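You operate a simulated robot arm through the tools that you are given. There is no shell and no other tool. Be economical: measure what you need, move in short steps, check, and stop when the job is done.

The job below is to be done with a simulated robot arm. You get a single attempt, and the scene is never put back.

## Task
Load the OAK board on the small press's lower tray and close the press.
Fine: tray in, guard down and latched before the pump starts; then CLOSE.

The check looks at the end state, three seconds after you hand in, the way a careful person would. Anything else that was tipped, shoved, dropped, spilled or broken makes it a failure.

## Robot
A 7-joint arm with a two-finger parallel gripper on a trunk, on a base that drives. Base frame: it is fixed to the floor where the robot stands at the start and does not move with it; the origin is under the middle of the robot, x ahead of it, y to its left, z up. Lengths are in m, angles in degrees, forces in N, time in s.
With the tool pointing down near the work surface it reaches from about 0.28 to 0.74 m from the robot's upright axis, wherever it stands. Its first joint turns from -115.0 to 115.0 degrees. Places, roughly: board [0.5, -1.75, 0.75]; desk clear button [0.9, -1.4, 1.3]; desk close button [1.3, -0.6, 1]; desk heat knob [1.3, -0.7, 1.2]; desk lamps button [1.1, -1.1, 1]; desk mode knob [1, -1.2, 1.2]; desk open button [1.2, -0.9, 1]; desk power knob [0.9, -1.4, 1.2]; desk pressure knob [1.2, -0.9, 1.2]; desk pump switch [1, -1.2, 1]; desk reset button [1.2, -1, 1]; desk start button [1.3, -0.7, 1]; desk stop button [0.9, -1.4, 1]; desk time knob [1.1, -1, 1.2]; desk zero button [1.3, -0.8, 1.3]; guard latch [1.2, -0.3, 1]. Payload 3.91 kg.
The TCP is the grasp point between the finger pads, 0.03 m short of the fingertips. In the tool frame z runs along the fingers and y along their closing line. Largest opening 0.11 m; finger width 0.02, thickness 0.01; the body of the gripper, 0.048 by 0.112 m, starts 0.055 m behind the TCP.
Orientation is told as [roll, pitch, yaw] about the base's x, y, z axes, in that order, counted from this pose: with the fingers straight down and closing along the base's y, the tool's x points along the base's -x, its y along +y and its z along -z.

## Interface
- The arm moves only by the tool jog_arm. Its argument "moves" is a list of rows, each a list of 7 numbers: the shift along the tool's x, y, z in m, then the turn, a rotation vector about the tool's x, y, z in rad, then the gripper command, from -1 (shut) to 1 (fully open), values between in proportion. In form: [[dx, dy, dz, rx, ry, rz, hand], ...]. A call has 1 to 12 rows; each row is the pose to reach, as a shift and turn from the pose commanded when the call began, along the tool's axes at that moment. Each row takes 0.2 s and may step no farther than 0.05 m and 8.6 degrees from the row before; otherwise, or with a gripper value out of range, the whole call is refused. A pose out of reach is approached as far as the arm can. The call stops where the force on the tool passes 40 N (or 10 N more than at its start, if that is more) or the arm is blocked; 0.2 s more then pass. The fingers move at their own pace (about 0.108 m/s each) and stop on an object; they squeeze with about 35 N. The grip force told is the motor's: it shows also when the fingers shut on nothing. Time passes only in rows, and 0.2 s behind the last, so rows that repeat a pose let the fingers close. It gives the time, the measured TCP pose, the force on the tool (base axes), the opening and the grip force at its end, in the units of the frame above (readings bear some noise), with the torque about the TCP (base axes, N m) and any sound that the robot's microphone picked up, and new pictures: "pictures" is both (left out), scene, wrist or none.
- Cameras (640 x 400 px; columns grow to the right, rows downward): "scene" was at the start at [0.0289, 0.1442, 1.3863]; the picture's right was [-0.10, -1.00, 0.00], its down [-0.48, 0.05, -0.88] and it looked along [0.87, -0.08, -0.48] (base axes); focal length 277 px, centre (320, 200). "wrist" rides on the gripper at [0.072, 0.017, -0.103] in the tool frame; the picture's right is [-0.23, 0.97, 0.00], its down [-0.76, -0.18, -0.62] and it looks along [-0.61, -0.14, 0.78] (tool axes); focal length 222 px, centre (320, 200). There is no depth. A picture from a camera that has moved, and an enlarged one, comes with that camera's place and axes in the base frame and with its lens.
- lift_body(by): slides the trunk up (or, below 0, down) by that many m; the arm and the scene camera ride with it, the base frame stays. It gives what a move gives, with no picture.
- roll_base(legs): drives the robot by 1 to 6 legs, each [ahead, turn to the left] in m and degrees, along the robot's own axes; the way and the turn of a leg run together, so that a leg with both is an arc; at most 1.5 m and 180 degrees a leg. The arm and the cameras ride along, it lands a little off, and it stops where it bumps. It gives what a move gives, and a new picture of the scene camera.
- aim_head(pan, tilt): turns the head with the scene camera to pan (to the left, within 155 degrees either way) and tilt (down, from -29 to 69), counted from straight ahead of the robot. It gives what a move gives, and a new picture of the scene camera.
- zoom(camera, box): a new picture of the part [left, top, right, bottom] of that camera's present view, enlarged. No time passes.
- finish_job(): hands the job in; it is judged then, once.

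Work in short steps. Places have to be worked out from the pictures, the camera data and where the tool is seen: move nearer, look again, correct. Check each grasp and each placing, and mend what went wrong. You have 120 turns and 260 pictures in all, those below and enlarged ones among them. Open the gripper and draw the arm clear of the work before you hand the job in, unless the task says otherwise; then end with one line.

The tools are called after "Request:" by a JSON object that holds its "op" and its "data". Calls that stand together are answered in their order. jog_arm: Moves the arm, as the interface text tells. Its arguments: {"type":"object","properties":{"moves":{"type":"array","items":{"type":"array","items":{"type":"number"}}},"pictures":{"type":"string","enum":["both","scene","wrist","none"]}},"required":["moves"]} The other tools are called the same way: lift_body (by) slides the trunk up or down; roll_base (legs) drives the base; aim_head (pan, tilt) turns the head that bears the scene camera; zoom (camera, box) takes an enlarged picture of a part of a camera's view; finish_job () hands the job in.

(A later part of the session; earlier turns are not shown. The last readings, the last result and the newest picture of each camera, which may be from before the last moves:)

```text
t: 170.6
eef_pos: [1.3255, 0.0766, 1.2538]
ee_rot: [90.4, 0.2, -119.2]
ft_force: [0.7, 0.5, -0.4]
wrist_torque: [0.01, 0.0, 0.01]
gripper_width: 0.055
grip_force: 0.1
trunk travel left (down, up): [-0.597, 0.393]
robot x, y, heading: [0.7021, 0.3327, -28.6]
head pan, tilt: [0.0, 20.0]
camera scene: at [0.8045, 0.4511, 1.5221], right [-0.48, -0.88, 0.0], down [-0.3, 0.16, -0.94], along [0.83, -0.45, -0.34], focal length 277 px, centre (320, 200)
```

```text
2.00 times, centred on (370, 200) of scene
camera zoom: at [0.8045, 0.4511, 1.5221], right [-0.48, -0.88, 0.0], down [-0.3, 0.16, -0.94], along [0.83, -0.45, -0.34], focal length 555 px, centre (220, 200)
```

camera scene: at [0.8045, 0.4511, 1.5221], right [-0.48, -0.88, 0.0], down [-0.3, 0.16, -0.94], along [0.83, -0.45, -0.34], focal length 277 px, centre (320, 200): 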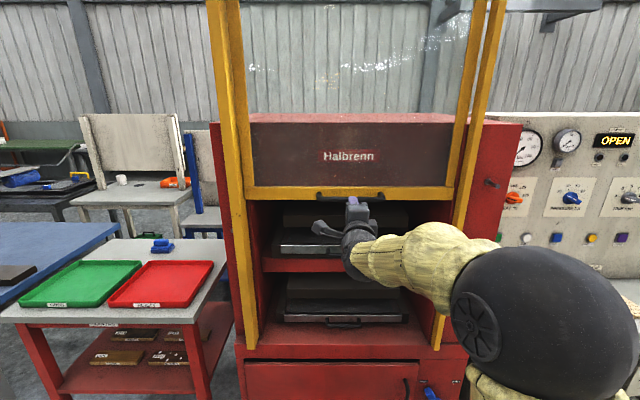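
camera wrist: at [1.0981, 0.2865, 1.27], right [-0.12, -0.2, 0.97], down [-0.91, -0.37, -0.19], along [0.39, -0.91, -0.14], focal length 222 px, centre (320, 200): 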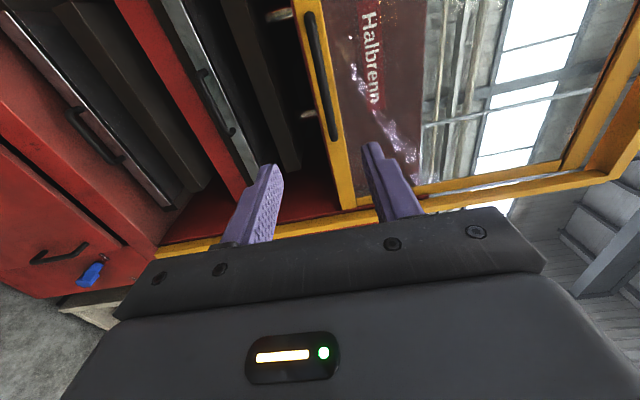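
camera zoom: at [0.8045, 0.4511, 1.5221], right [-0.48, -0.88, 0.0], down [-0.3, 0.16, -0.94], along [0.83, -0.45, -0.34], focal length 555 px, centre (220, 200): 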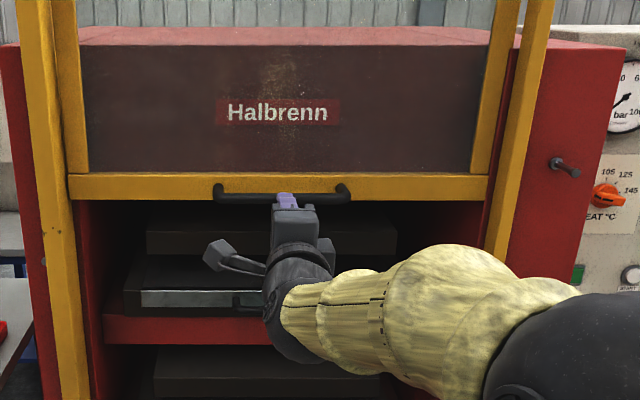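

Bar is ~0.07–0.085 m ahead and 7 mm above the TCP. Raise 6 mm and advance 0.06.

Request:
{"op": "jog_arm", "data": {"moves": [[0, 0.006, 0.02, 0, 0, 0, 0], [0, 0.006, 0.04, 0, 0, 0, 0], [0, 0.006, 0.06, 0, 0, 0, 0]], "pictures": "none"}}

Request:
{"op": "zoom", "data": {"camera": "wrist", "box": [200, 0, 500, 240]}}

Request:
{"op": "zoom", "data": {"camera": "scene", "box": [280, 150, 440, 250]}}

```text
t: 171.4
eef_pos: [1.3794, 0.0475, 1.259]
ee_rot: [90.3, 0.1, -119.2]
ft_force: [-0.3, 0.4, 0.3]
wrist_torque: [0.01, -0.01, 0.04]
gripper_width: 0.0548
grip_force: 0.0
trunk travel left (down, up): [-0.597, 0.393]
robot x, y, heading: [0.7041, 0.3302, -28.6]
head pan, tilt: [0.0, 20.0]
```

```text
1.67 times, centred on (350, 120) of wrist
camera zoom: at [1.3236, 0.1596, 1.2752], right [-0.12, -0.2, 0.97], down [-0.91, -0.36, -0.18], along [0.39, -0.91, -0.14], focal length 370 px, centre (270, 333)
```

zoom: 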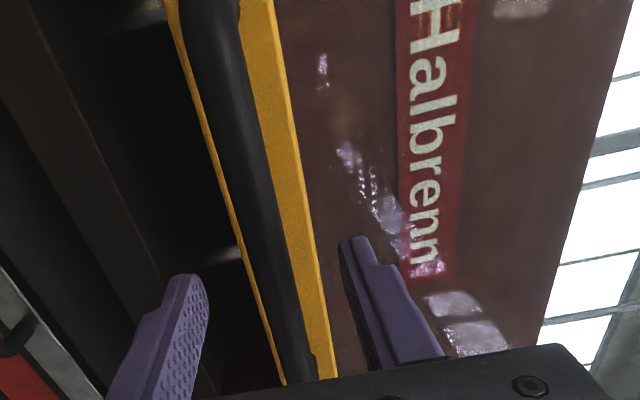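

```text
4.00 times, centred on (360, 200) of scene
camera zoom: at [0.804, 0.4513, 1.5221], right [-0.48, -0.88, 0.0], down [-0.3, 0.16, -0.94], along [0.83, -0.45, -0.34], focal length 1109 px, centre (160, 200)
```

zoom: 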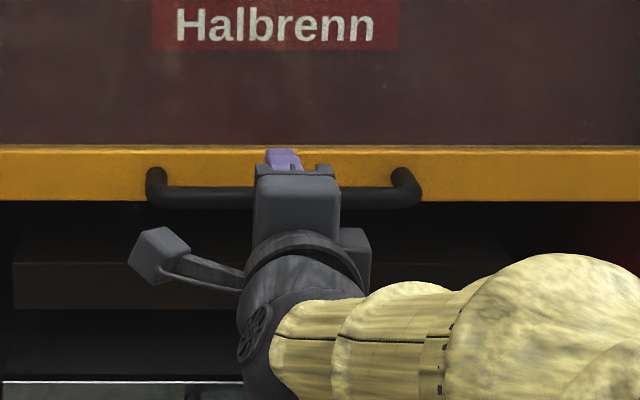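

Bar is still ~2–3.5 cm ahead of the TCP; advance 2 cm more and close.

Request:
{"op": "jog_arm", "data": {"moves": [[0, 0, 0.01, 0, 0, 0, 0], [0, 0, 0.02, 0, 0, 0, 0], [0, 0, 0.02, 0, 0, 0, -1], [0, 0, 0.02, 0, 0, 0, -1], [0, 0, 0.02, 0, 0, 0, -1]], "pictures": "none"}}

Request:
{"op": "zoom", "data": {"camera": "wrist", "box": [200, 0, 500, 240]}}

```text
t: 172.6
eef_pos: [1.3964, 0.0378, 1.2608]
ee_rot: [90.4, 0.1, -119.2]
ft_force: [1.4, 0.0, 0.1]
wrist_torque: [-0.26, 0.14, 0.16]
gripper_width: 0.0159
grip_force: 45.1
trunk travel left (down, up): [-0.597, 0.393]
robot x, y, heading: [0.7053, 0.3325, -28.7]
head pan, tilt: [0.0, 20.0]
```

```text
1.67 times, centred on (350, 120) of wrist
camera zoom: at [1.3406, 0.1497, 1.2764], right [-0.12, -0.2, 0.97], down [-0.91, -0.36, -0.19], along [0.39, -0.91, -0.14], focal length 370 px, centre (270, 333)
```

zoom: 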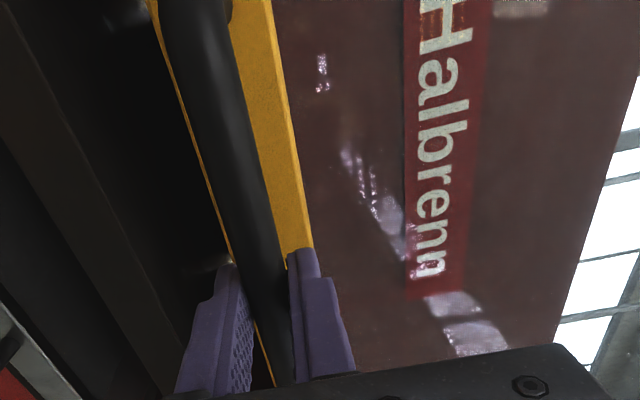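

Gripped (15.9 mm bar). Pull the guard down with the trunk, first 0.1 m.

Request:
{"op": "lift_body", "data": {"by": -0.1}}

Request:
{"op": "jog_arm", "data": {"moves": [[0, 0, 0, 0, 0, 0, -1]], "pictures": "scene"}}

```text
t: 173.9
eef_pos: [1.3962, 0.0363, 1.1583]
ee_rot: [90.1, 0.3, -119.2]
ft_force: [1.0, 0.1, -2.0]
wrist_torque: [-0.28, 0.03, -0.65]
gripper_width: 0.0157
grip_force: 45.3
trunk travel left (down, up): [-0.497, 0.493]
robot x, y, heading: [0.7032, 0.3333, -28.5]
head pan, tilt: [0.0, 20.0]
```

```text
t: 174.3
eef_pos: [1.3957, 0.0362, 1.159]
ee_rot: [90.3, 0.2, -119.1]
ft_force: [-1.8, 0.3, -2.4]
wrist_torque: [-0.08, 0.34, -0.4]
gripper_width: 0.0159
grip_force: 45.1
trunk travel left (down, up): [-0.497, 0.493]
robot x, y, heading: [0.7035, 0.3356, -28.3]
head pan, tilt: [0.0, 20.0]
camera scene: at [0.8038, 0.4515, 1.4221], right [-0.48, -0.88, 0.0], down [-0.3, 0.16, -0.94], along [0.83, -0.45, -0.34], focal length 277 px, centre (320, 200)
```

scene: 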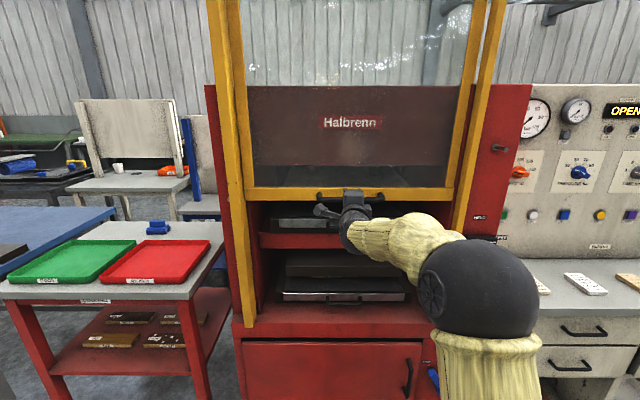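

The guard follows smoothly. Continue down 0.34 m.

Request:
{"op": "lift_body", "data": {"by": -0.34}}

Request:
{"op": "jog_arm", "data": {"moves": [[0, 0, 0, 0, 0, 0, -1]], "pictures": "scene"}}

```text
t: 177.6
eef_pos: [1.3966, 0.0366, 0.8196]
ee_rot: [90.3, 0.2, -119.2]
ft_force: [4.0, -1.3, 0.7]
wrist_torque: [-0.27, 0.03, -0.23]
gripper_width: 0.0156
grip_force: 44.5
trunk travel left (down, up): [-0.157, 0.833]
robot x, y, heading: [0.7025, 0.3346, -28.4]
head pan, tilt: [0.0, 20.0]
```

```text
t: 178.0
eef_pos: [1.3955, 0.0379, 0.8196]
ee_rot: [90.3, 0.2, -119.2]
ft_force: [2.5, -1.6, -0.4]
wrist_torque: [-0.21, 0.13, -0.15]
gripper_width: 0.016
grip_force: 45.6
trunk travel left (down, up): [-0.157, 0.833]
robot x, y, heading: [0.6992, 0.3366, -28.5]
head pan, tilt: [0.0, 20.0]
camera scene: at [0.8038, 0.4515, 1.0821], right [-0.48, -0.88, 0.0], down [-0.3, 0.16, -0.94], along [0.83, -0.45, -0.34], focal length 277 px, centre (320, 200)
```

scene: 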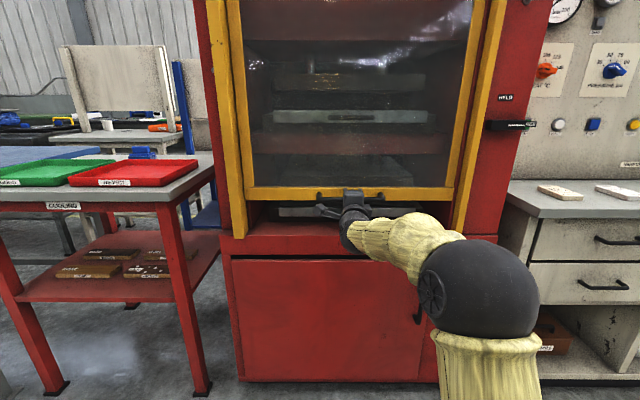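

Some gap remains. Continue in smaller trunk steps, watching force.

Request:
{"op": "lift_body", "data": {"by": -0.05}}

Request:
{"op": "lift_body", "data": {"by": -0.025}}

Request:
{"op": "jog_arm", "data": {"moves": [[0, 0, 0, 0, 0, 0, -1]], "pictures": "scene"}}

```text
t: 178.9
eef_pos: [1.3967, 0.0368, 0.7673]
ee_rot: [90.2, 0.3, -119.2]
ft_force: [2.4, 0.0, -2.1]
wrist_torque: [-0.27, 0.04, -0.71]
gripper_width: 0.0158
grip_force: 44.7
trunk travel left (down, up): [-0.107, 0.883]
robot x, y, heading: [0.7024, 0.3347, -28.4]
head pan, tilt: [0.0, 20.0]
```

```text
t: 179.7
eef_pos: [1.3955, 0.0371, 0.7437]
ee_rot: [90.4, 0.3, -119.2]
ft_force: [1.5, -0.1, -1.8]
wrist_torque: [-0.31, 0.01, -0.56]
gripper_width: 0.0155
grip_force: 45.1
trunk travel left (down, up): [-0.082, 0.908]
robot x, y, heading: [0.7052, 0.3314, -28.8]
head pan, tilt: [0.0, 20.0]
```

```text
t: 180.1
eef_pos: [1.3957, 0.0372, 0.7434]
ee_rot: [90.3, 0.3, -119.2]
ft_force: [-0.4, 0.3, -3.1]
wrist_torque: [-0.07, 0.33, -0.34]
gripper_width: 0.0157
grip_force: 45.2
trunk travel left (down, up): [-0.082, 0.908]
robot x, y, heading: [0.7029, 0.3318, -28.2]
head pan, tilt: [0.0, 20.0]
camera scene: at [0.8037, 0.4515, 1.0071], right [-0.48, -0.88, 0.0], down [-0.3, 0.16, -0.94], along [0.83, -0.45, -0.34], focal length 277 px, centre (320, 200)
```

scene: 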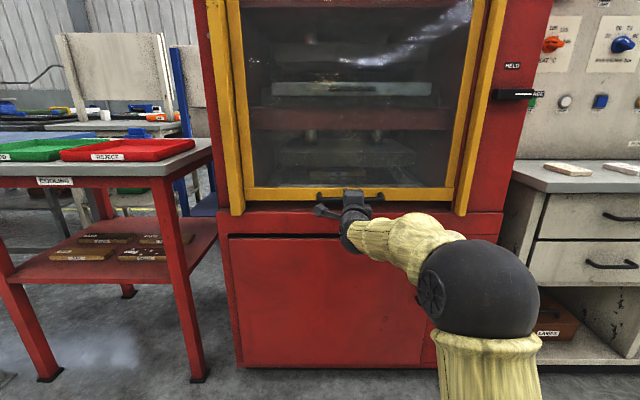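

Nearly at the bottom of the rails; continue gently.

Request:
{"op": "lift_body", "data": {"by": -0.012}}

Request:
{"op": "lift_body", "data": {"by": -0.01}}

Request:
{"op": "zoom", "data": {"camera": "scene", "box": [200, 150, 520, 250]}}

```text
t: 180.7
eef_pos: [1.3942, 0.0378, 0.7321]
ee_rot: [90.4, 0.3, -119.1]
ft_force: [2.9, -0.6, 1.2]
wrist_torque: [-0.33, 0.02, -0.38]
gripper_width: 0.0157
grip_force: 45.1
trunk travel left (down, up): [-0.07, 0.92]
robot x, y, heading: [0.703, 0.3295, -28.3]
head pan, tilt: [0.0, 20.0]
```

```text
t: 181.2
eef_pos: [1.3951, 0.0367, 0.7226]
ee_rot: [90.3, 0.2, -119.2]
ft_force: [1.8, -0.5, 0.4]
wrist_torque: [-0.29, 0.01, -0.44]
gripper_width: 0.0157
grip_force: 45.1
trunk travel left (down, up): [-0.06, 0.93]
robot x, y, heading: [0.7018, 0.3304, -28.3]
head pan, tilt: [0.0, 20.0]
```

```text
2.00 times, centred on (360, 200) of scene
camera zoom: at [0.8036, 0.4516, 0.985], right [-0.48, -0.88, 0.0], down [-0.3, 0.16, -0.94], along [0.83, -0.45, -0.34], focal length 555 px, centre (240, 200)
```

zoom: 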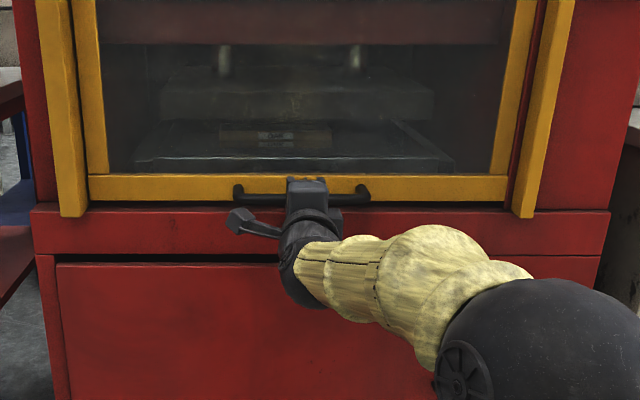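

Small gap left; finish with the arm under force sensing.

Request:
{"op": "jog_arm", "data": {"moves": [[0, -0.005, 0, 0, 0, 0, -1], [0, -0.01, 0, 0, 0, 0, -1], [0, -0.015, 0, 0, 0, 0, -1], [0, -0.02, 0, 0, 0, 0, -1], [0, -0.025, 0, 0, 0, 0, -1], [0, -0.03, 0, 0, 0, 0, -1]], "pictures": "none"}}

Request:
{"op": "zoom", "data": {"camera": "scene", "box": [200, 150, 520, 250]}}

```text
t: 182.0
eef_pos: [1.3962, 0.0373, 0.7199]
ee_rot: [91.6, 0.2, -119.5]
ft_force: [-2.3, 1.2, 4.3]
wrist_torque: [-0.14, 0.12, 0.64]
gripper_width: 0.0157
grip_force: 45.1
trunk travel left (down, up): [-0.06, 0.93]
robot x, y, heading: [0.706, 0.3347, -28.5]
head pan, tilt: [0.0, 20.0]
stopped in row 3: the force on the tool passed its limit (the readings are from after the stop); the commanded pose is now the measured one
```

```text
2.00 times, centred on (360, 200) of scene
camera zoom: at [0.8034, 0.4515, 0.9849], right [-0.48, -0.88, 0.0], down [-0.3, 0.16, -0.94], along [0.83, -0.45, -0.34], focal length 555 px, centre (240, 200)
```

zoom: 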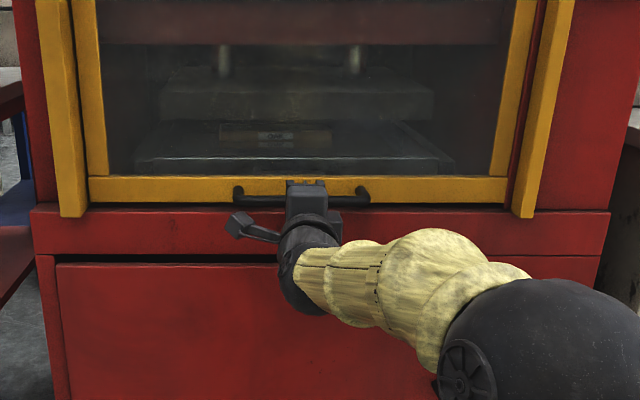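

The guard hit its bottom stop (>40 N). Release and back off, checking it stays down.

Request:
{"op": "jog_arm", "data": {"moves": [[0, 0, 0, 0, 0, 0, -0.2], [0, 0, 0, 0, 0, 0, -0.2]], "pictures": "none"}}

Request:
{"op": "roll_base", "data": {"legs": [[-0.2, 0]]}}

Request:
{"op": "zoom", "data": {"camera": "scene", "box": [220, 20, 520, 240]}}

```text
t: 182.6
eef_pos: [1.3959, 0.038, 0.7182]
ee_rot: [91.3, 0.2, -119.4]
ft_force: [-1.2, 0.3, -0.3]
wrist_torque: [-0.01, -0.02, -0.01]
gripper_width: 0.0436
grip_force: 0.1
trunk travel left (down, up): [-0.06, 0.93]
robot x, y, heading: [0.7041, 0.3308, -28.4]
head pan, tilt: [0.0, 20.0]
```

```text
t: 184.2
eef_pos: [1.2194, 0.1349, 0.7182]
ee_rot: [91.4, 0.1, -119.3]
ft_force: [0.3, 0.5, -0.6]
wrist_torque: [0.0, 0.0, 0.01]
gripper_width: 0.0439
grip_force: 0.1
trunk travel left (down, up): [-0.06, 0.93]
robot x, y, heading: [0.5267, 0.4261, -28.5]
head pan, tilt: [0.0, 20.0]
camera scene: at [0.626, 0.5479, 0.9851], right [-0.48, -0.88, 0.0], down [-0.3, 0.16, -0.94], along [0.83, -0.45, -0.34], focal length 277 px, centre (320, 200)
```

scene: 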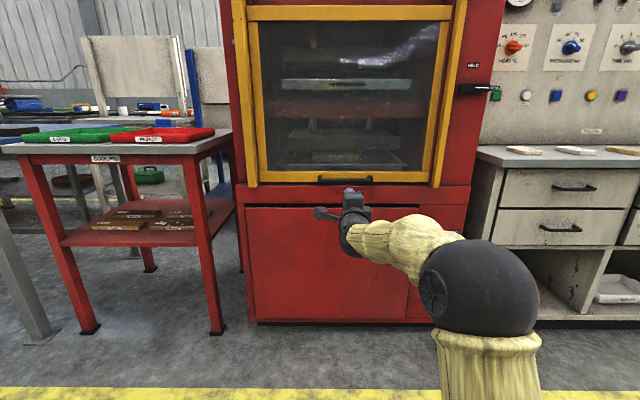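

```text
1.82 times, centred on (370, 130) of scene
camera zoom: at [0.626, 0.5479, 0.9851], right [-0.48, -0.88, 0.0], down [-0.3, 0.16, -0.94], along [0.83, -0.45, -0.34], focal length 504 px, centre (229, 327)
```

zoom: 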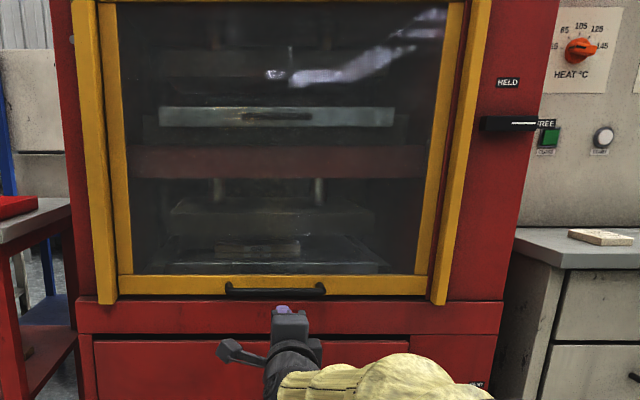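

Guard is fully down, OAK visible inside. Next the latch: raise the trunk to latch height and shift the base 0.42 m to the right.

Request:
{"op": "lift_body", "data": {"by": 0.3}}

Request:
{"op": "roll_base", "data": {"legs": [[0, -90], [0.418, 0], [0, 90]]}}

Request:
{"op": "zoom", "data": {"camera": "scene", "box": [220, 80, 480, 250]}}

Request:
{"op": "zoom", "data": {"camera": "wrist", "box": [160, 0, 540, 240]}}

```text
t: 187.2
eef_pos: [1.2187, 0.1354, 1.0181]
ee_rot: [91.4, 0.2, -119.3]
ft_force: [-0.2, 0.0, 0.5]
wrist_torque: [-0.02, -0.05, -0.02]
gripper_width: 0.044
grip_force: 0.0
trunk travel left (down, up): [-0.36, 0.63]
robot x, y, heading: [0.5283, 0.4295, -28.4]
head pan, tilt: [0.0, 20.0]
```

```text
t: 197.5
eef_pos: [0.9923, -0.267, 1.0193]
ee_rot: [91.3, 0.1, -121.8]
ft_force: [1.0, 0.0, -0.5]
wrist_torque: [0.03, 0.0, -0.03]
gripper_width: 0.0438
grip_force: 0.0
trunk travel left (down, up): [-0.36, 0.63]
robot x, y, heading: [0.3151, 0.0545, -30.9]
head pan, tilt: [0.0, 20.0]
camera scene: at [0.4182, 0.1711, 1.2851], right [-0.51, -0.86, 0.0], down [-0.29, 0.18, -0.94], along [0.81, -0.48, -0.34], focal length 277 px, centre (320, 200)
```

scene: 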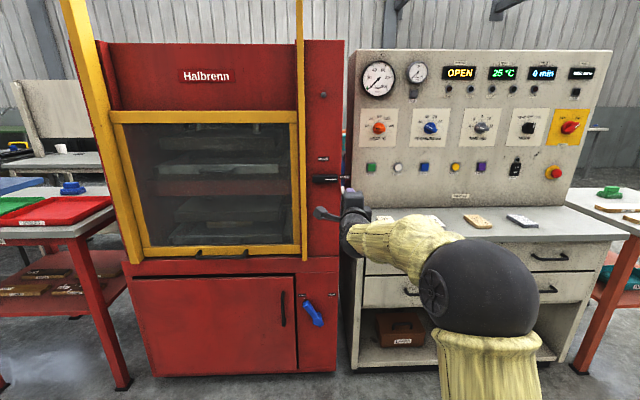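

```text
2.35 times, centred on (350, 165) of scene
camera zoom: at [0.4182, 0.1711, 1.2851], right [-0.51, -0.86, 0.0], down [-0.29, 0.18, -0.94], along [0.81, -0.48, -0.34], focal length 653 px, centre (249, 282)
```

zoom: 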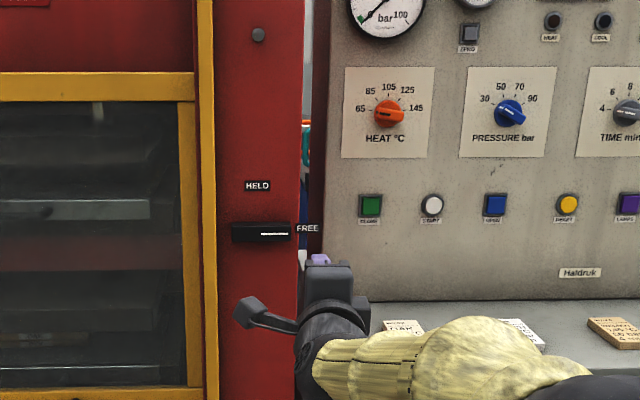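

```text
1.67 times, centred on (350, 120) of wrist
camera zoom: at [0.9422, -0.1525, 1.033], right [-0.14, -0.18, 0.97], down [-0.93, -0.32, -0.2], along [0.35, -0.93, -0.12], focal length 370 px, centre (270, 333)
```

zoom: 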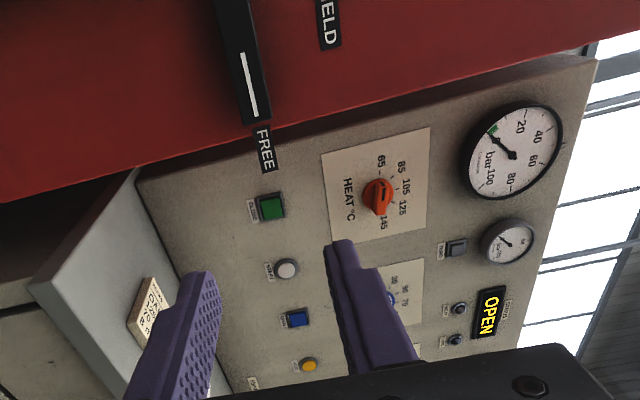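

Latch pivot estimated at (1.211,-0.317,1.026), lever tip 5 cm to its right. Straighten heading, close the fingers, drive in 0.1 m and go below the lever for a closer look.

Request:
{"op": "roll_base", "data": {"legs": [[0, 2.3], [0.1, 0]]}}

Request:
{"op": "jog_arm", "data": {"moves": [[-0.005, -0.02, 0, 0.012, 0, 0, -1], [-0.009, -0.039, 0, 0.023, 0, 0, -1], [-0.009, -0.039, 0, 0.023, 0, 0, -1]]}}

Request:
{"op": "zoom", "data": {"camera": "scene", "box": [240, 100, 440, 260]}}

Request:
{"op": "zoom", "data": {"camera": "wrist", "box": [200, 0, 500, 240]}}

```text
t: 199.0
eef_pos: [1.0922, -0.2895, 1.0185]
ee_rot: [91.4, 0.2, -119.6]
ft_force: [0.2, 0.0, 0.5]
wrist_torque: [0.0, 0.01, -0.02]
gripper_width: 0.0439
grip_force: 0.1
trunk travel left (down, up): [-0.36, 0.63]
robot x, y, heading: [0.3973, 0.0059, -28.9]
head pan, tilt: [0.0, 20.0]
camera scene: at [0.5012, 0.1274, 1.2851], right [-0.48, -0.88, 0.0], down [-0.3, 0.16, -0.94], along [0.82, -0.45, -0.34], focal length 277 px, centre (320, 200)
```

scene: 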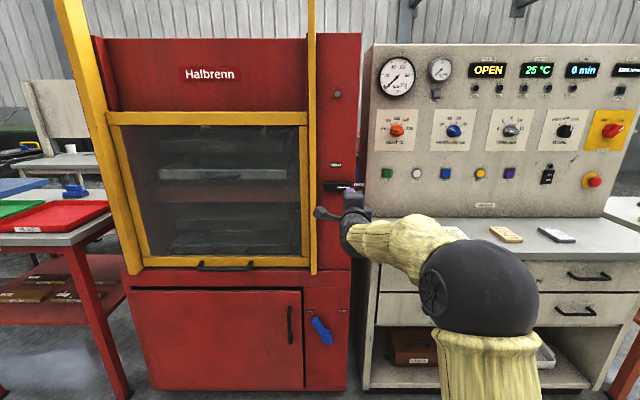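

```text
t: 199.8
eef_pos: [1.0881, -0.2948, 0.9792]
ee_rot: [90.0, 0.2, -119.6]
ft_force: [-0.3, -0.7, -0.2]
wrist_torque: [-0.05, 0.01, -0.01]
gripper_width: 0.0
grip_force: 35.2
trunk travel left (down, up): [-0.36, 0.63]
robot x, y, heading: [0.3985, 0.0083, -28.7]
head pan, tilt: [0.0, 20.0]
camera scene: at [0.5013, 0.1273, 1.2851], right [-0.48, -0.88, 0.0], down [-0.3, 0.16, -0.94], along [0.82, -0.45, -0.34], focal length 277 px, centre (320, 200)
camera wrist: at [1.0343, -0.1822, 0.996], right [-0.12, -0.2, 0.97], down [-0.92, -0.35, -0.18], along [0.38, -0.91, -0.14], focal length 222 px, centre (320, 200)
```

scene: 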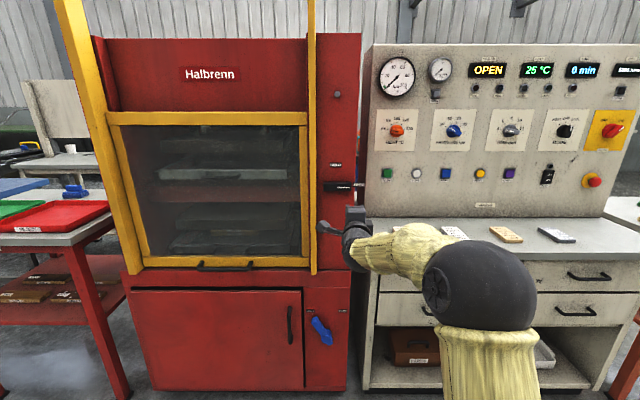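
wrist: 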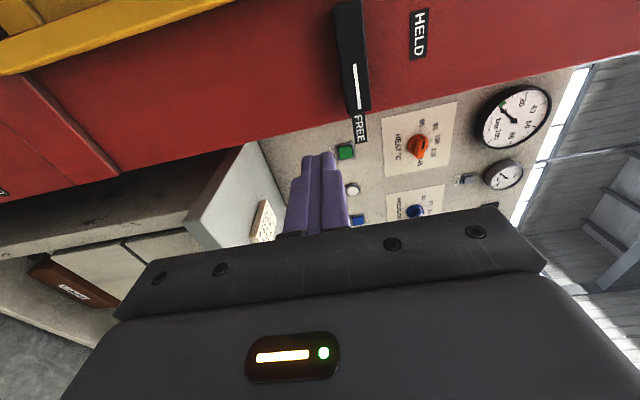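

```text
2.50 times, centred on (340, 180) of scene
camera zoom: at [0.5013, 0.1273, 1.2851], right [-0.48, -0.88, 0.0], down [-0.3, 0.16, -0.94], along [0.82, -0.45, -0.34], focal length 693 px, centre (270, 250)
```

zoom: 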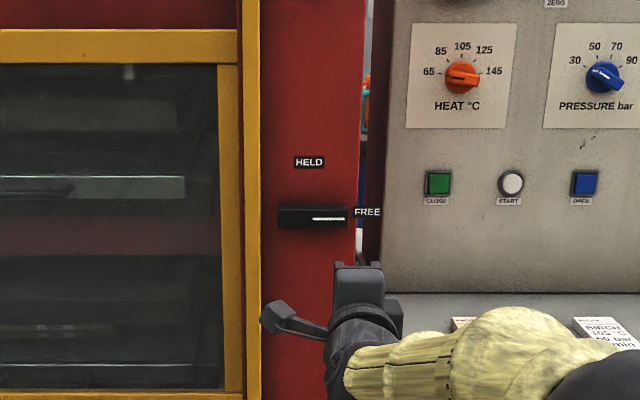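

```text
1.67 times, centred on (350, 120) of wrist
camera zoom: at [1.0343, -0.1822, 0.996], right [-0.12, -0.2, 0.97], down [-0.92, -0.35, -0.18], along [0.38, -0.91, -0.14], focal length 370 px, centre (270, 333)
```

zoom: 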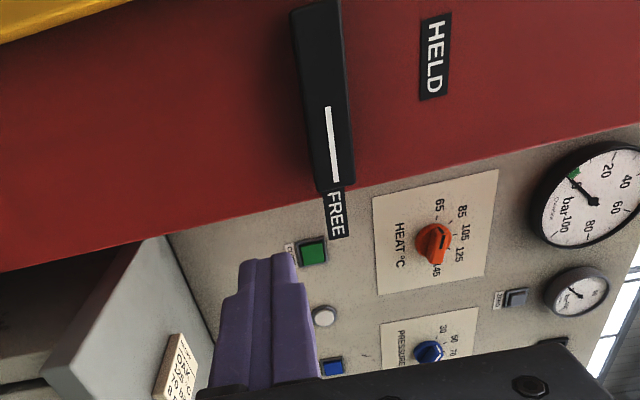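

Two-view fit: lever front ~0.15 m ahead; finger is 3.6 cm right of the pivot, 4 cm below. Drive 0.1 and check.

Request:
{"op": "roll_base", "data": {"legs": [[0.1, 0]]}}

Request:
{"op": "zoom", "data": {"camera": "scene", "box": [260, 120, 420, 240]}}

Request:
{"op": "zoom", "data": {"camera": "wrist", "box": [200, 0, 500, 240]}}

```text
t: 201.0
eef_pos: [1.1818, -0.3447, 0.9789]
ee_rot: [90.0, 0.3, -119.5]
ft_force: [0.4, 0.6, 0.6]
wrist_torque: [0.0, -0.01, 0.0]
gripper_width: 0.0
grip_force: 35.3
trunk travel left (down, up): [-0.36, 0.63]
robot x, y, heading: [0.4946, -0.0415, -28.7]
head pan, tilt: [0.0, 20.0]
camera scene: at [0.5925, 0.0777, 1.2851], right [-0.48, -0.88, 0.0], down [-0.3, 0.16, -0.94], along [0.83, -0.45, -0.34], focal length 277 px, centre (320, 200)
```

scene: 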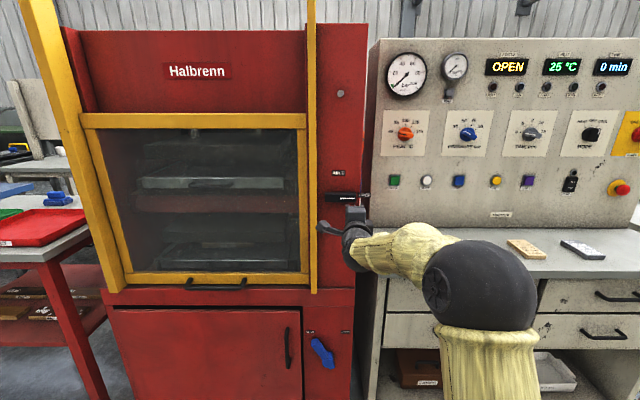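

```text
3.33 times, centred on (340, 180) of scene
camera zoom: at [0.5925, 0.0777, 1.2851], right [-0.48, -0.88, 0.0], down [-0.3, 0.16, -0.94], along [0.83, -0.45, -0.34], focal length 924 px, centre (253, 267)
```

zoom: 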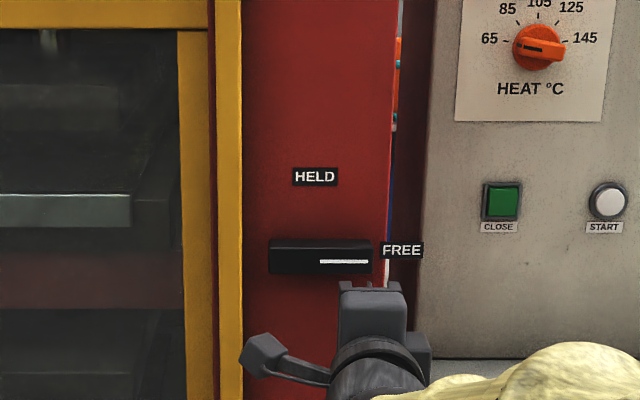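

```text
1.67 times, centred on (350, 120) of wrist
camera zoom: at [1.1265, -0.2303, 0.9961], right [-0.11, -0.2, 0.97], down [-0.92, -0.36, -0.18], along [0.38, -0.91, -0.14], focal length 370 px, centre (270, 333)
```

zoom: 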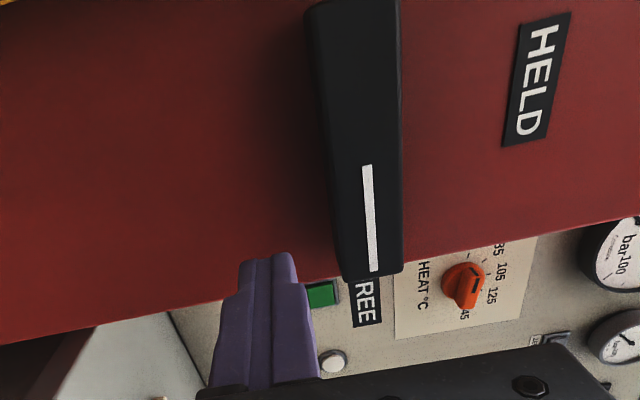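

Refit: lever front is 5 mm beyond fingertips, z≈1.02; finger 3 cm right of pivot and 4 cm below. Advance 2.2 cm beneath the lever.

Request:
{"op": "jog_arm", "data": {"moves": [[-0.003, 0, 0.012, 0, 0, 0, -1], [-0.003, 0, 0.024, 0, 0, 0, -1], [-0.003, 0, 0.024, 0, 0, 0, -1]], "pictures": "none"}}

Request:
{"op": "zoom", "data": {"camera": "wrist", "box": [200, 0, 500, 240]}}

```text
t: 201.8
eef_pos: [1.2013, -0.3573, 0.9792]
ee_rot: [90.0, 0.2, -119.6]
ft_force: [0.8, -0.5, 0.8]
wrist_torque: [-0.02, -0.02, 0.02]
gripper_width: 0.0
grip_force: 35.1
trunk travel left (down, up): [-0.36, 0.63]
robot x, y, heading: [0.4913, -0.0412, -28.3]
head pan, tilt: [0.0, 20.0]
```

```text
1.67 times, centred on (350, 120) of wrist
camera zoom: at [1.1459, -0.2447, 0.9965], right [-0.11, -0.2, 0.97], down [-0.92, -0.36, -0.18], along [0.38, -0.91, -0.14], focal length 370 px, centre (270, 333)
```

zoom: 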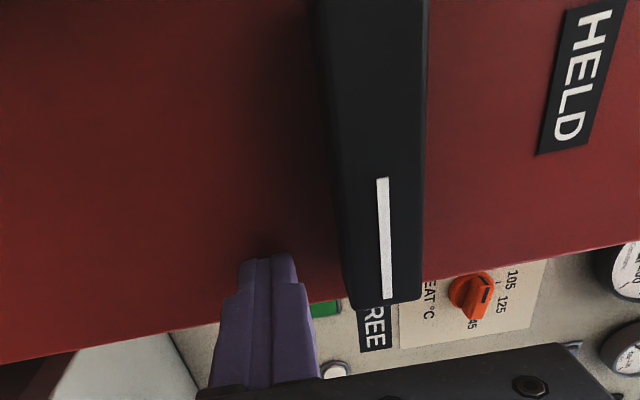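

Under the lever. Push up along the arc to about 50°.

Request:
{"op": "jog_arm", "data": {"moves": [[-0.002, 0.009, 0, 0, 0, 0, -1], [-0.002, 0.017, 0, 0, 0, 0, -1], [-0.005, 0.027, 0, 0, 0, 0, -1], [-0.008, 0.037, 0, 0, 0, 0, -1], [-0.008, 0.045, 0, 0, 0, 0, -1], [-0.007, 0.052, 0, 0, 0, 0, -1]], "pictures": "none"}}

Request:
{"op": "zoom", "data": {"camera": "wrist", "box": [200, 0, 500, 240]}}

Request:
{"op": "zoom", "data": {"camera": "scene", "box": [260, 120, 420, 240]}}

```text
t: 203.2
eef_pos: [1.1977, -0.3654, 1.0285]
ee_rot: [90.0, 0.2, -119.5]
ft_force: [0.5, -0.2, 0.3]
wrist_torque: [-0.02, 0.02, -0.03]
gripper_width: 0.0
grip_force: 35.1
trunk travel left (down, up): [-0.36, 0.63]
robot x, y, heading: [0.4934, -0.0368, -28.6]
head pan, tilt: [0.0, 20.0]
```

```text
1.67 times, centred on (350, 120) of wrist
camera zoom: at [1.1413, -0.2522, 1.0471], right [-0.11, -0.2, 0.97], down [-0.92, -0.36, -0.18], along [0.38, -0.91, -0.14], focal length 370 px, centre (270, 333)
```

zoom: 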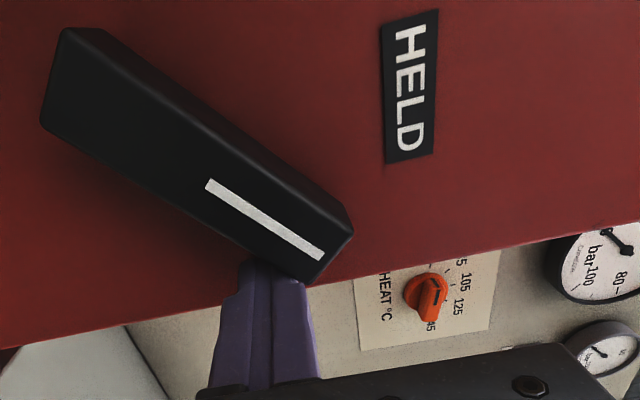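

```text
3.33 times, centred on (340, 180) of scene
camera zoom: at [0.5924, 0.0777, 1.2851], right [-0.48, -0.88, 0.0], down [-0.3, 0.16, -0.94], along [0.83, -0.45, -0.34], focal length 924 px, centre (253, 267)
```

zoom: 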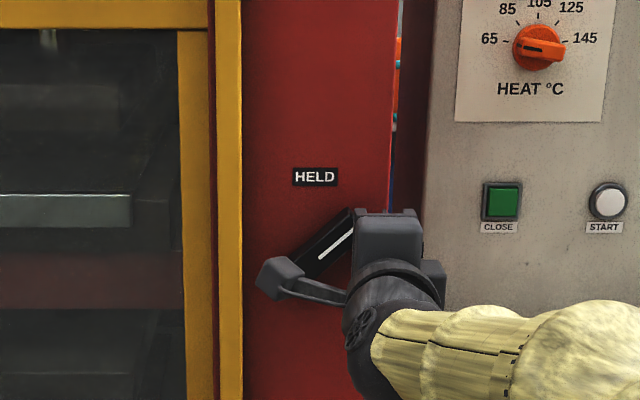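

Lever rotates freely, at ~45°. Finish the arc toward HELD.

Request:
{"op": "jog_arm", "data": {"moves": [[0.003, 0.008, 0, 0, 0, 0, -1], [0.008, 0.015, 0, 0, 0, 0, -1], [0.014, 0.021, 0, 0, 0, 0, -1], [0.02, 0.023, 0, 0, 0, 0, -1], [0.026, 0.023, 0, 0, 0, 0, -1]], "pictures": "none"}}

Request:
{"op": "zoom", "data": {"camera": "wrist", "box": [200, 0, 500, 240]}}

Request:
{"op": "zoom", "data": {"camera": "scene", "box": [260, 120, 420, 240]}}

```text
t: 204.4
eef_pos: [1.2092, -0.3429, 1.054]
ee_rot: [90.0, 0.2, -119.6]
ft_force: [-2.8, -3.0, -0.3]
wrist_torque: [0.01, 0.02, -0.03]
gripper_width: 0.0
grip_force: 35.3
trunk travel left (down, up): [-0.36, 0.63]
robot x, y, heading: [0.492, -0.0427, -28.3]
head pan, tilt: [0.0, 20.0]
```

```text
1.67 times, centred on (350, 120) of wrist
camera zoom: at [1.1546, -0.2297, 1.0711], right [-0.12, -0.2, 0.97], down [-0.92, -0.35, -0.18], along [0.38, -0.91, -0.14], focal length 370 px, centre (270, 333)
```

zoom: 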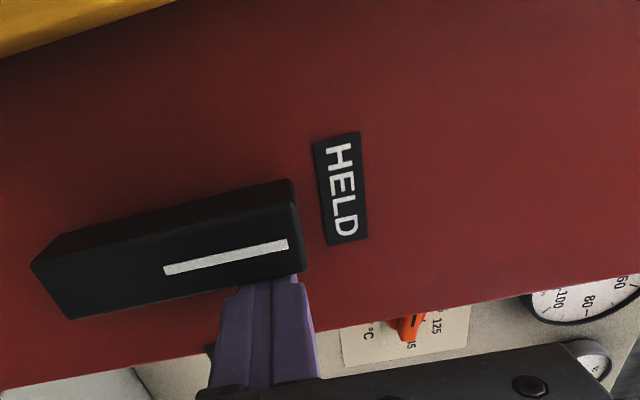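

```text
3.33 times, centred on (340, 180) of scene
camera zoom: at [0.592, 0.0773, 1.2852], right [-0.48, -0.88, 0.0], down [-0.3, 0.16, -0.94], along [0.83, -0.45, -0.34], focal length 924 px, centre (253, 267)
```

zoom: 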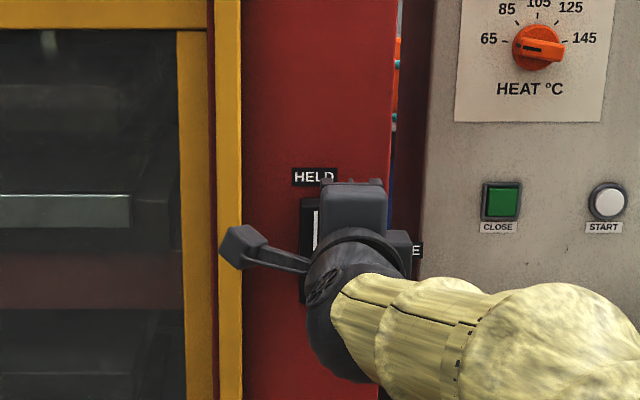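

Lever points to HELD. Ease off to the right, back away, and verify.

Request:
{"op": "jog_arm", "data": {"moves": [[-0.008, 0, 0, 0, 0, 0, -1], [-0.01, 0, -0.03, 0, 0, 0, -1], [-0.01, 0, -0.06, 0, 0, 0, -1]], "pictures": "none"}}

Request:
{"op": "roll_base", "data": {"legs": [[-0.25, 0]]}}

Request:
{"op": "zoom", "data": {"camera": "scene", "box": [80, 60, 440, 290]}}

Request:
{"op": "zoom", "data": {"camera": "wrist", "box": [200, 0, 500, 240]}}

```text
t: 205.2
eef_pos: [1.1517, -0.3203, 1.0539]
ee_rot: [90.0, 0.4, -119.4]
ft_force: [-0.1, 0.7, -0.1]
wrist_torque: [-0.01, -0.03, 0.01]
gripper_width: 0.0
grip_force: 35.1
trunk travel left (down, up): [-0.36, 0.63]
robot x, y, heading: [0.4928, -0.0404, -28.5]
head pan, tilt: [0.0, 20.0]
```

```text
t: 207.0
eef_pos: [0.9408, -0.2013, 1.0537]
ee_rot: [90.1, 0.2, -119.1]
ft_force: [-0.7, 0.4, -0.7]
wrist_torque: [0.0, 0.0, 0.02]
gripper_width: 0.0
grip_force: 35.4
trunk travel left (down, up): [-0.36, 0.63]
robot x, y, heading: [0.2791, 0.0734, -28.2]
head pan, tilt: [0.0, 20.0]
camera scene: at [0.3781, 0.1937, 1.2852], right [-0.47, -0.88, 0.0], down [-0.3, 0.16, -0.94], along [0.83, -0.45, -0.34], focal length 277 px, centre (320, 200)
```

scene: 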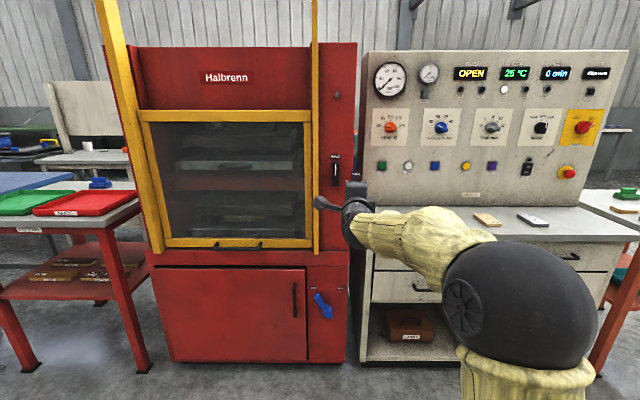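

```text
1.74 times, centred on (260, 175) of scene
camera zoom: at [0.3781, 0.1937, 1.2852], right [-0.47, -0.88, 0.0], down [-0.3, 0.16, -0.94], along [0.83, -0.45, -0.34], focal length 482 px, centre (424, 244)
```

zoom: 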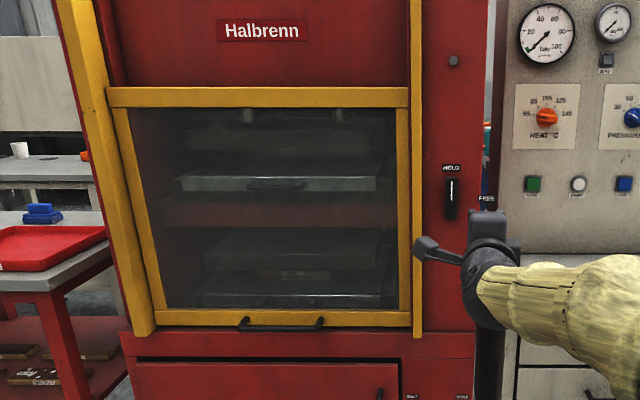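

```text
1.67 times, centred on (350, 120) of wrist
camera zoom: at [0.8848, -0.0891, 1.0709], right [-0.11, -0.2, 0.97], down [-0.92, -0.36, -0.18], along [0.39, -0.91, -0.14], focal length 370 px, centre (270, 333)
```

zoom: 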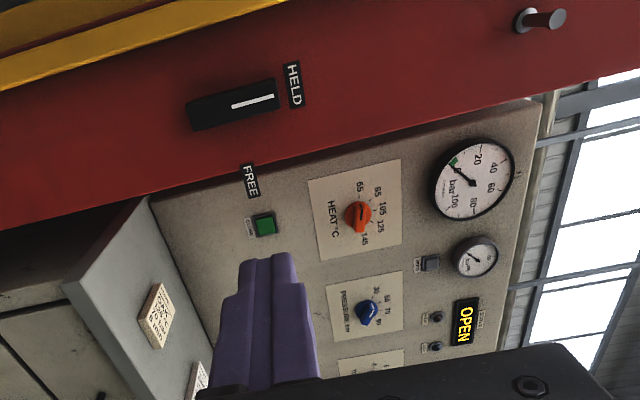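

Latched at HELD, and the guard lamp on the desk is lit. Before pumping, check the lamps and vent valve.

Request:
{"op": "zoom", "data": {"camera": "scene", "box": [290, 270, 360, 330]}}

Request:
{"op": "zoom", "data": {"camera": "scene", "box": [360, 50, 620, 200]}}

Request:
{"op": "roll_base", "data": {"legs": [[0, -90], [0.853, 0], [0, 90]]}}

Request:
{"op": "zoom", "data": {"camera": "scene", "box": [240, 80, 480, 230]}}

Request:
{"op": "zoom", "data": {"camera": "wrist", "box": [200, 0, 500, 240]}}

```text
6.67 times, centred on (325, 300) of scene
camera zoom: at [0.3781, 0.1937, 1.2852], right [-0.47, -0.88, 0.0], down [-0.3, 0.16, -0.94], along [0.83, -0.45, -0.34], focal length 1849 px, centre (287, -467)
```

zoom: 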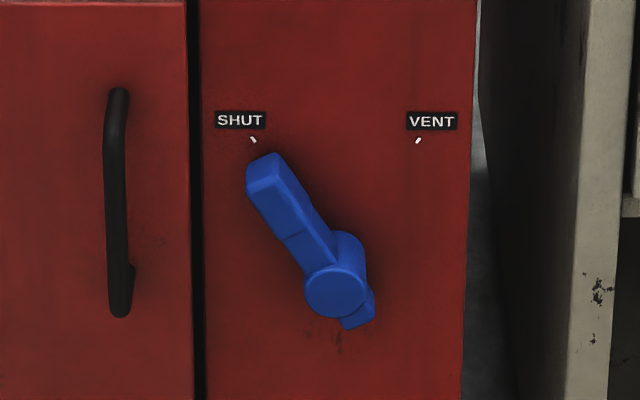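

```text
2.46 times, centred on (490, 125) of scene
camera zoom: at [0.3781, 0.1937, 1.2852], right [-0.47, -0.88, 0.0], down [-0.3, 0.16, -0.94], along [0.83, -0.45, -0.34], focal length 683 px, centre (-98, 385)
```

zoom: 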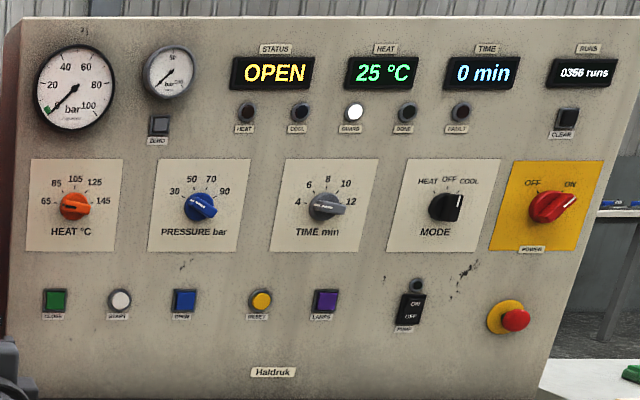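

```text
t: 219.2
eef_pos: [0.5639, -0.9068, 1.0531]
ee_rot: [90.1, 0.1, -116.1]
ft_force: [0.6, -1.5, 0.2]
wrist_torque: [0.01, -0.01, 0.04]
gripper_width: 0.0
grip_force: 35.2
trunk travel left (down, up): [-0.36, 0.63]
robot x, y, heading: [-0.1128, -0.6697, -25.1]
head pan, tilt: [0.0, 20.0]
camera scene: at [-0.0179, -0.5428, 1.2851], right [-0.42, -0.91, 0.0], down [-0.31, 0.14, -0.94], along [0.85, -0.4, -0.34], focal length 277 px, centre (320, 200)
```

scene: 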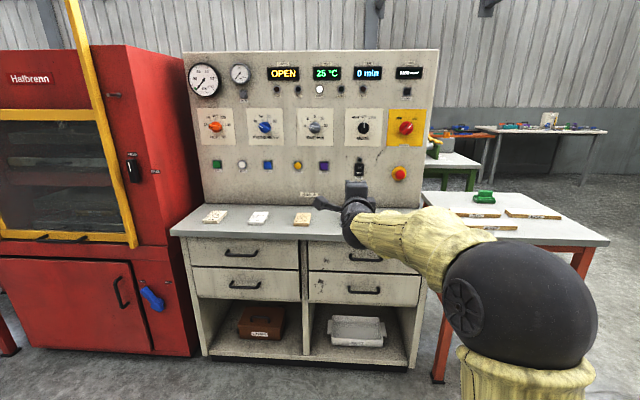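

```text
2.67 times, centred on (360, 155) of scene
camera zoom: at [-0.0179, -0.5428, 1.2851], right [-0.42, -0.91, 0.0], down [-0.31, 0.14, -0.94], along [0.85, -0.4, -0.34], focal length 740 px, centre (213, 320)
```

zoom: 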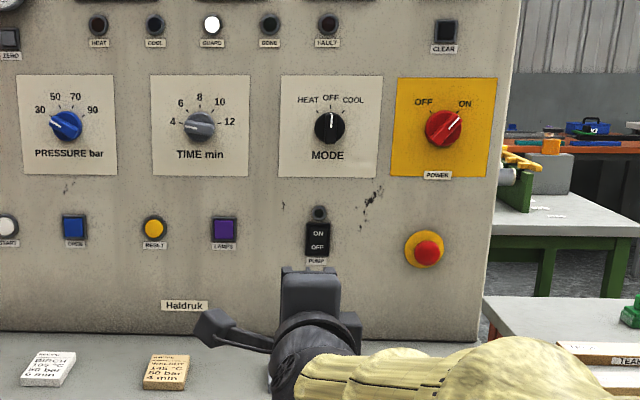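

```text
1.67 times, centred on (350, 120) of wrist
camera zoom: at [0.5038, -0.7974, 1.0709], right [-0.1, -0.21, 0.97], down [-0.89, -0.41, -0.18], along [0.44, -0.89, -0.14], focal length 370 px, centre (270, 333)
```

zoom: 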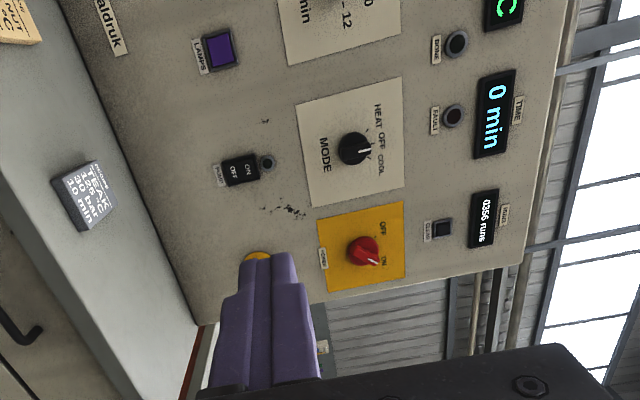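

MODE/POWER as is, vent SHUT, GUARD lamp lit. The pump rocker's ON half is at ≈(0.999,-1.212,1.0). I align and approach 0.3 m.

Request:
{"op": "roll_base", "data": {"legs": [[0, -1.4], [0.3, 0]]}}

Request:
{"op": "lift_body", "data": {"by": -0.05}}

Request:
{"op": "jog_arm", "data": {"moves": [[-0.03, 0, 0, 0, 0, 0, -1], [-0.06, 0, 0, 0, 0, 0, -1], [-0.06, 0, 0, 0, 0, 0, -1]], "pictures": "none"}}

Request:
{"op": "zoom", "data": {"camera": "scene", "box": [260, 80, 460, 230]}}

Request:
{"op": "zoom", "data": {"camera": "wrist", "box": [200, 0, 500, 240]}}

```text
t: 221.6
eef_pos: [0.8328, -1.0598, 1.054]
ee_rot: [90.0, 0.2, -117.4]
ft_force: [0.1, 0.5, 0.7]
wrist_torque: [-0.05, -0.01, -0.04]
gripper_width: 0.0002
grip_force: 35.1
trunk travel left (down, up): [-0.36, 0.63]
robot x, y, heading: [0.1637, -0.803, -26.6]
head pan, tilt: [0.0, 20.0]
camera scene: at [0.2586, -0.6808, 1.2851], right [-0.44, -0.9, 0.0], down [-0.31, 0.15, -0.94], along [0.84, -0.42, -0.34], focal length 277 px, centre (320, 200)
```

scene: 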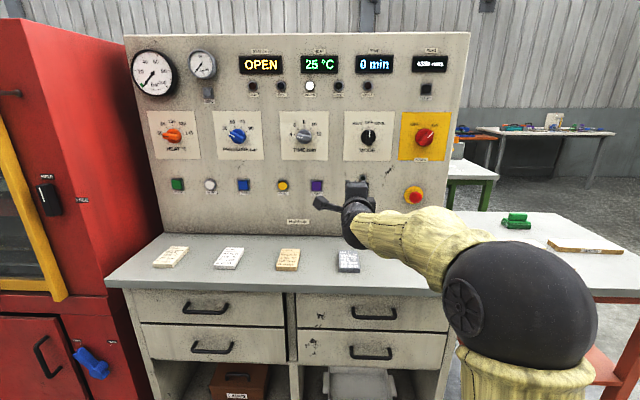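

```text
t: 222.5
eef_pos: [0.8338, -1.0577, 1.0038]
ee_rot: [90.1, 0.2, -117.4]
ft_force: [-0.1, -0.5, -0.4]
wrist_torque: [-0.01, -0.04, -0.01]
gripper_width: 0.0
grip_force: 34.7
trunk travel left (down, up): [-0.31, 0.68]
robot x, y, heading: [0.1625, -0.8009, -26.5]
head pan, tilt: [0.0, 20.0]
```

```text
t: 223.3
eef_pos: [0.807, -1.1129, 1.0026]
ee_rot: [90.1, 0.3, -117.4]
ft_force: [-0.6, -0.4, 0.1]
wrist_torque: [0.0, 0.04, 0.02]
gripper_width: 0.0
grip_force: 35.2
trunk travel left (down, up): [-0.31, 0.68]
robot x, y, heading: [0.1618, -0.8025, -26.7]
head pan, tilt: [0.0, 20.0]
```

```text
2.67 times, centred on (360, 155) of scene
camera zoom: at [0.2585, -0.681, 1.2352], right [-0.44, -0.9, 0.0], down [-0.31, 0.15, -0.94], along [0.84, -0.42, -0.34], focal length 740 px, centre (213, 320)
```

zoom: 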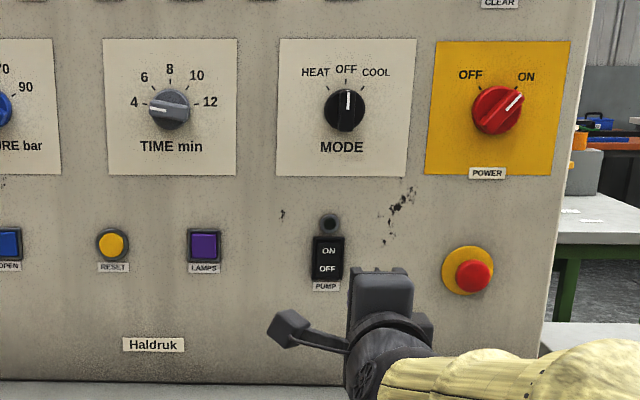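

```text
1.67 times, centred on (350, 120) of wrist
camera zoom: at [0.7478, -1.0024, 1.0201], right [-0.11, -0.2, 0.97], down [-0.9, -0.39, -0.18], along [0.42, -0.9, -0.14], focal length 370 px, centre (270, 333)
```

zoom: 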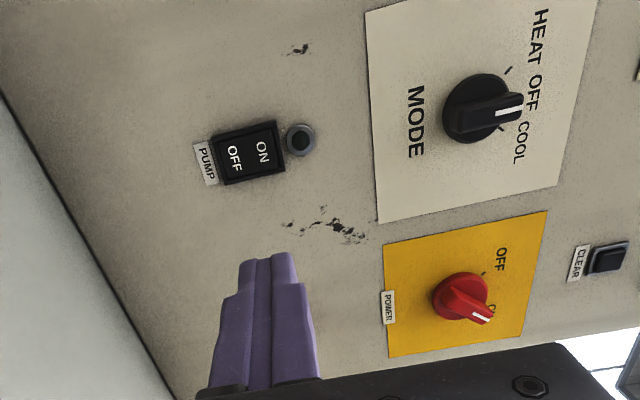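

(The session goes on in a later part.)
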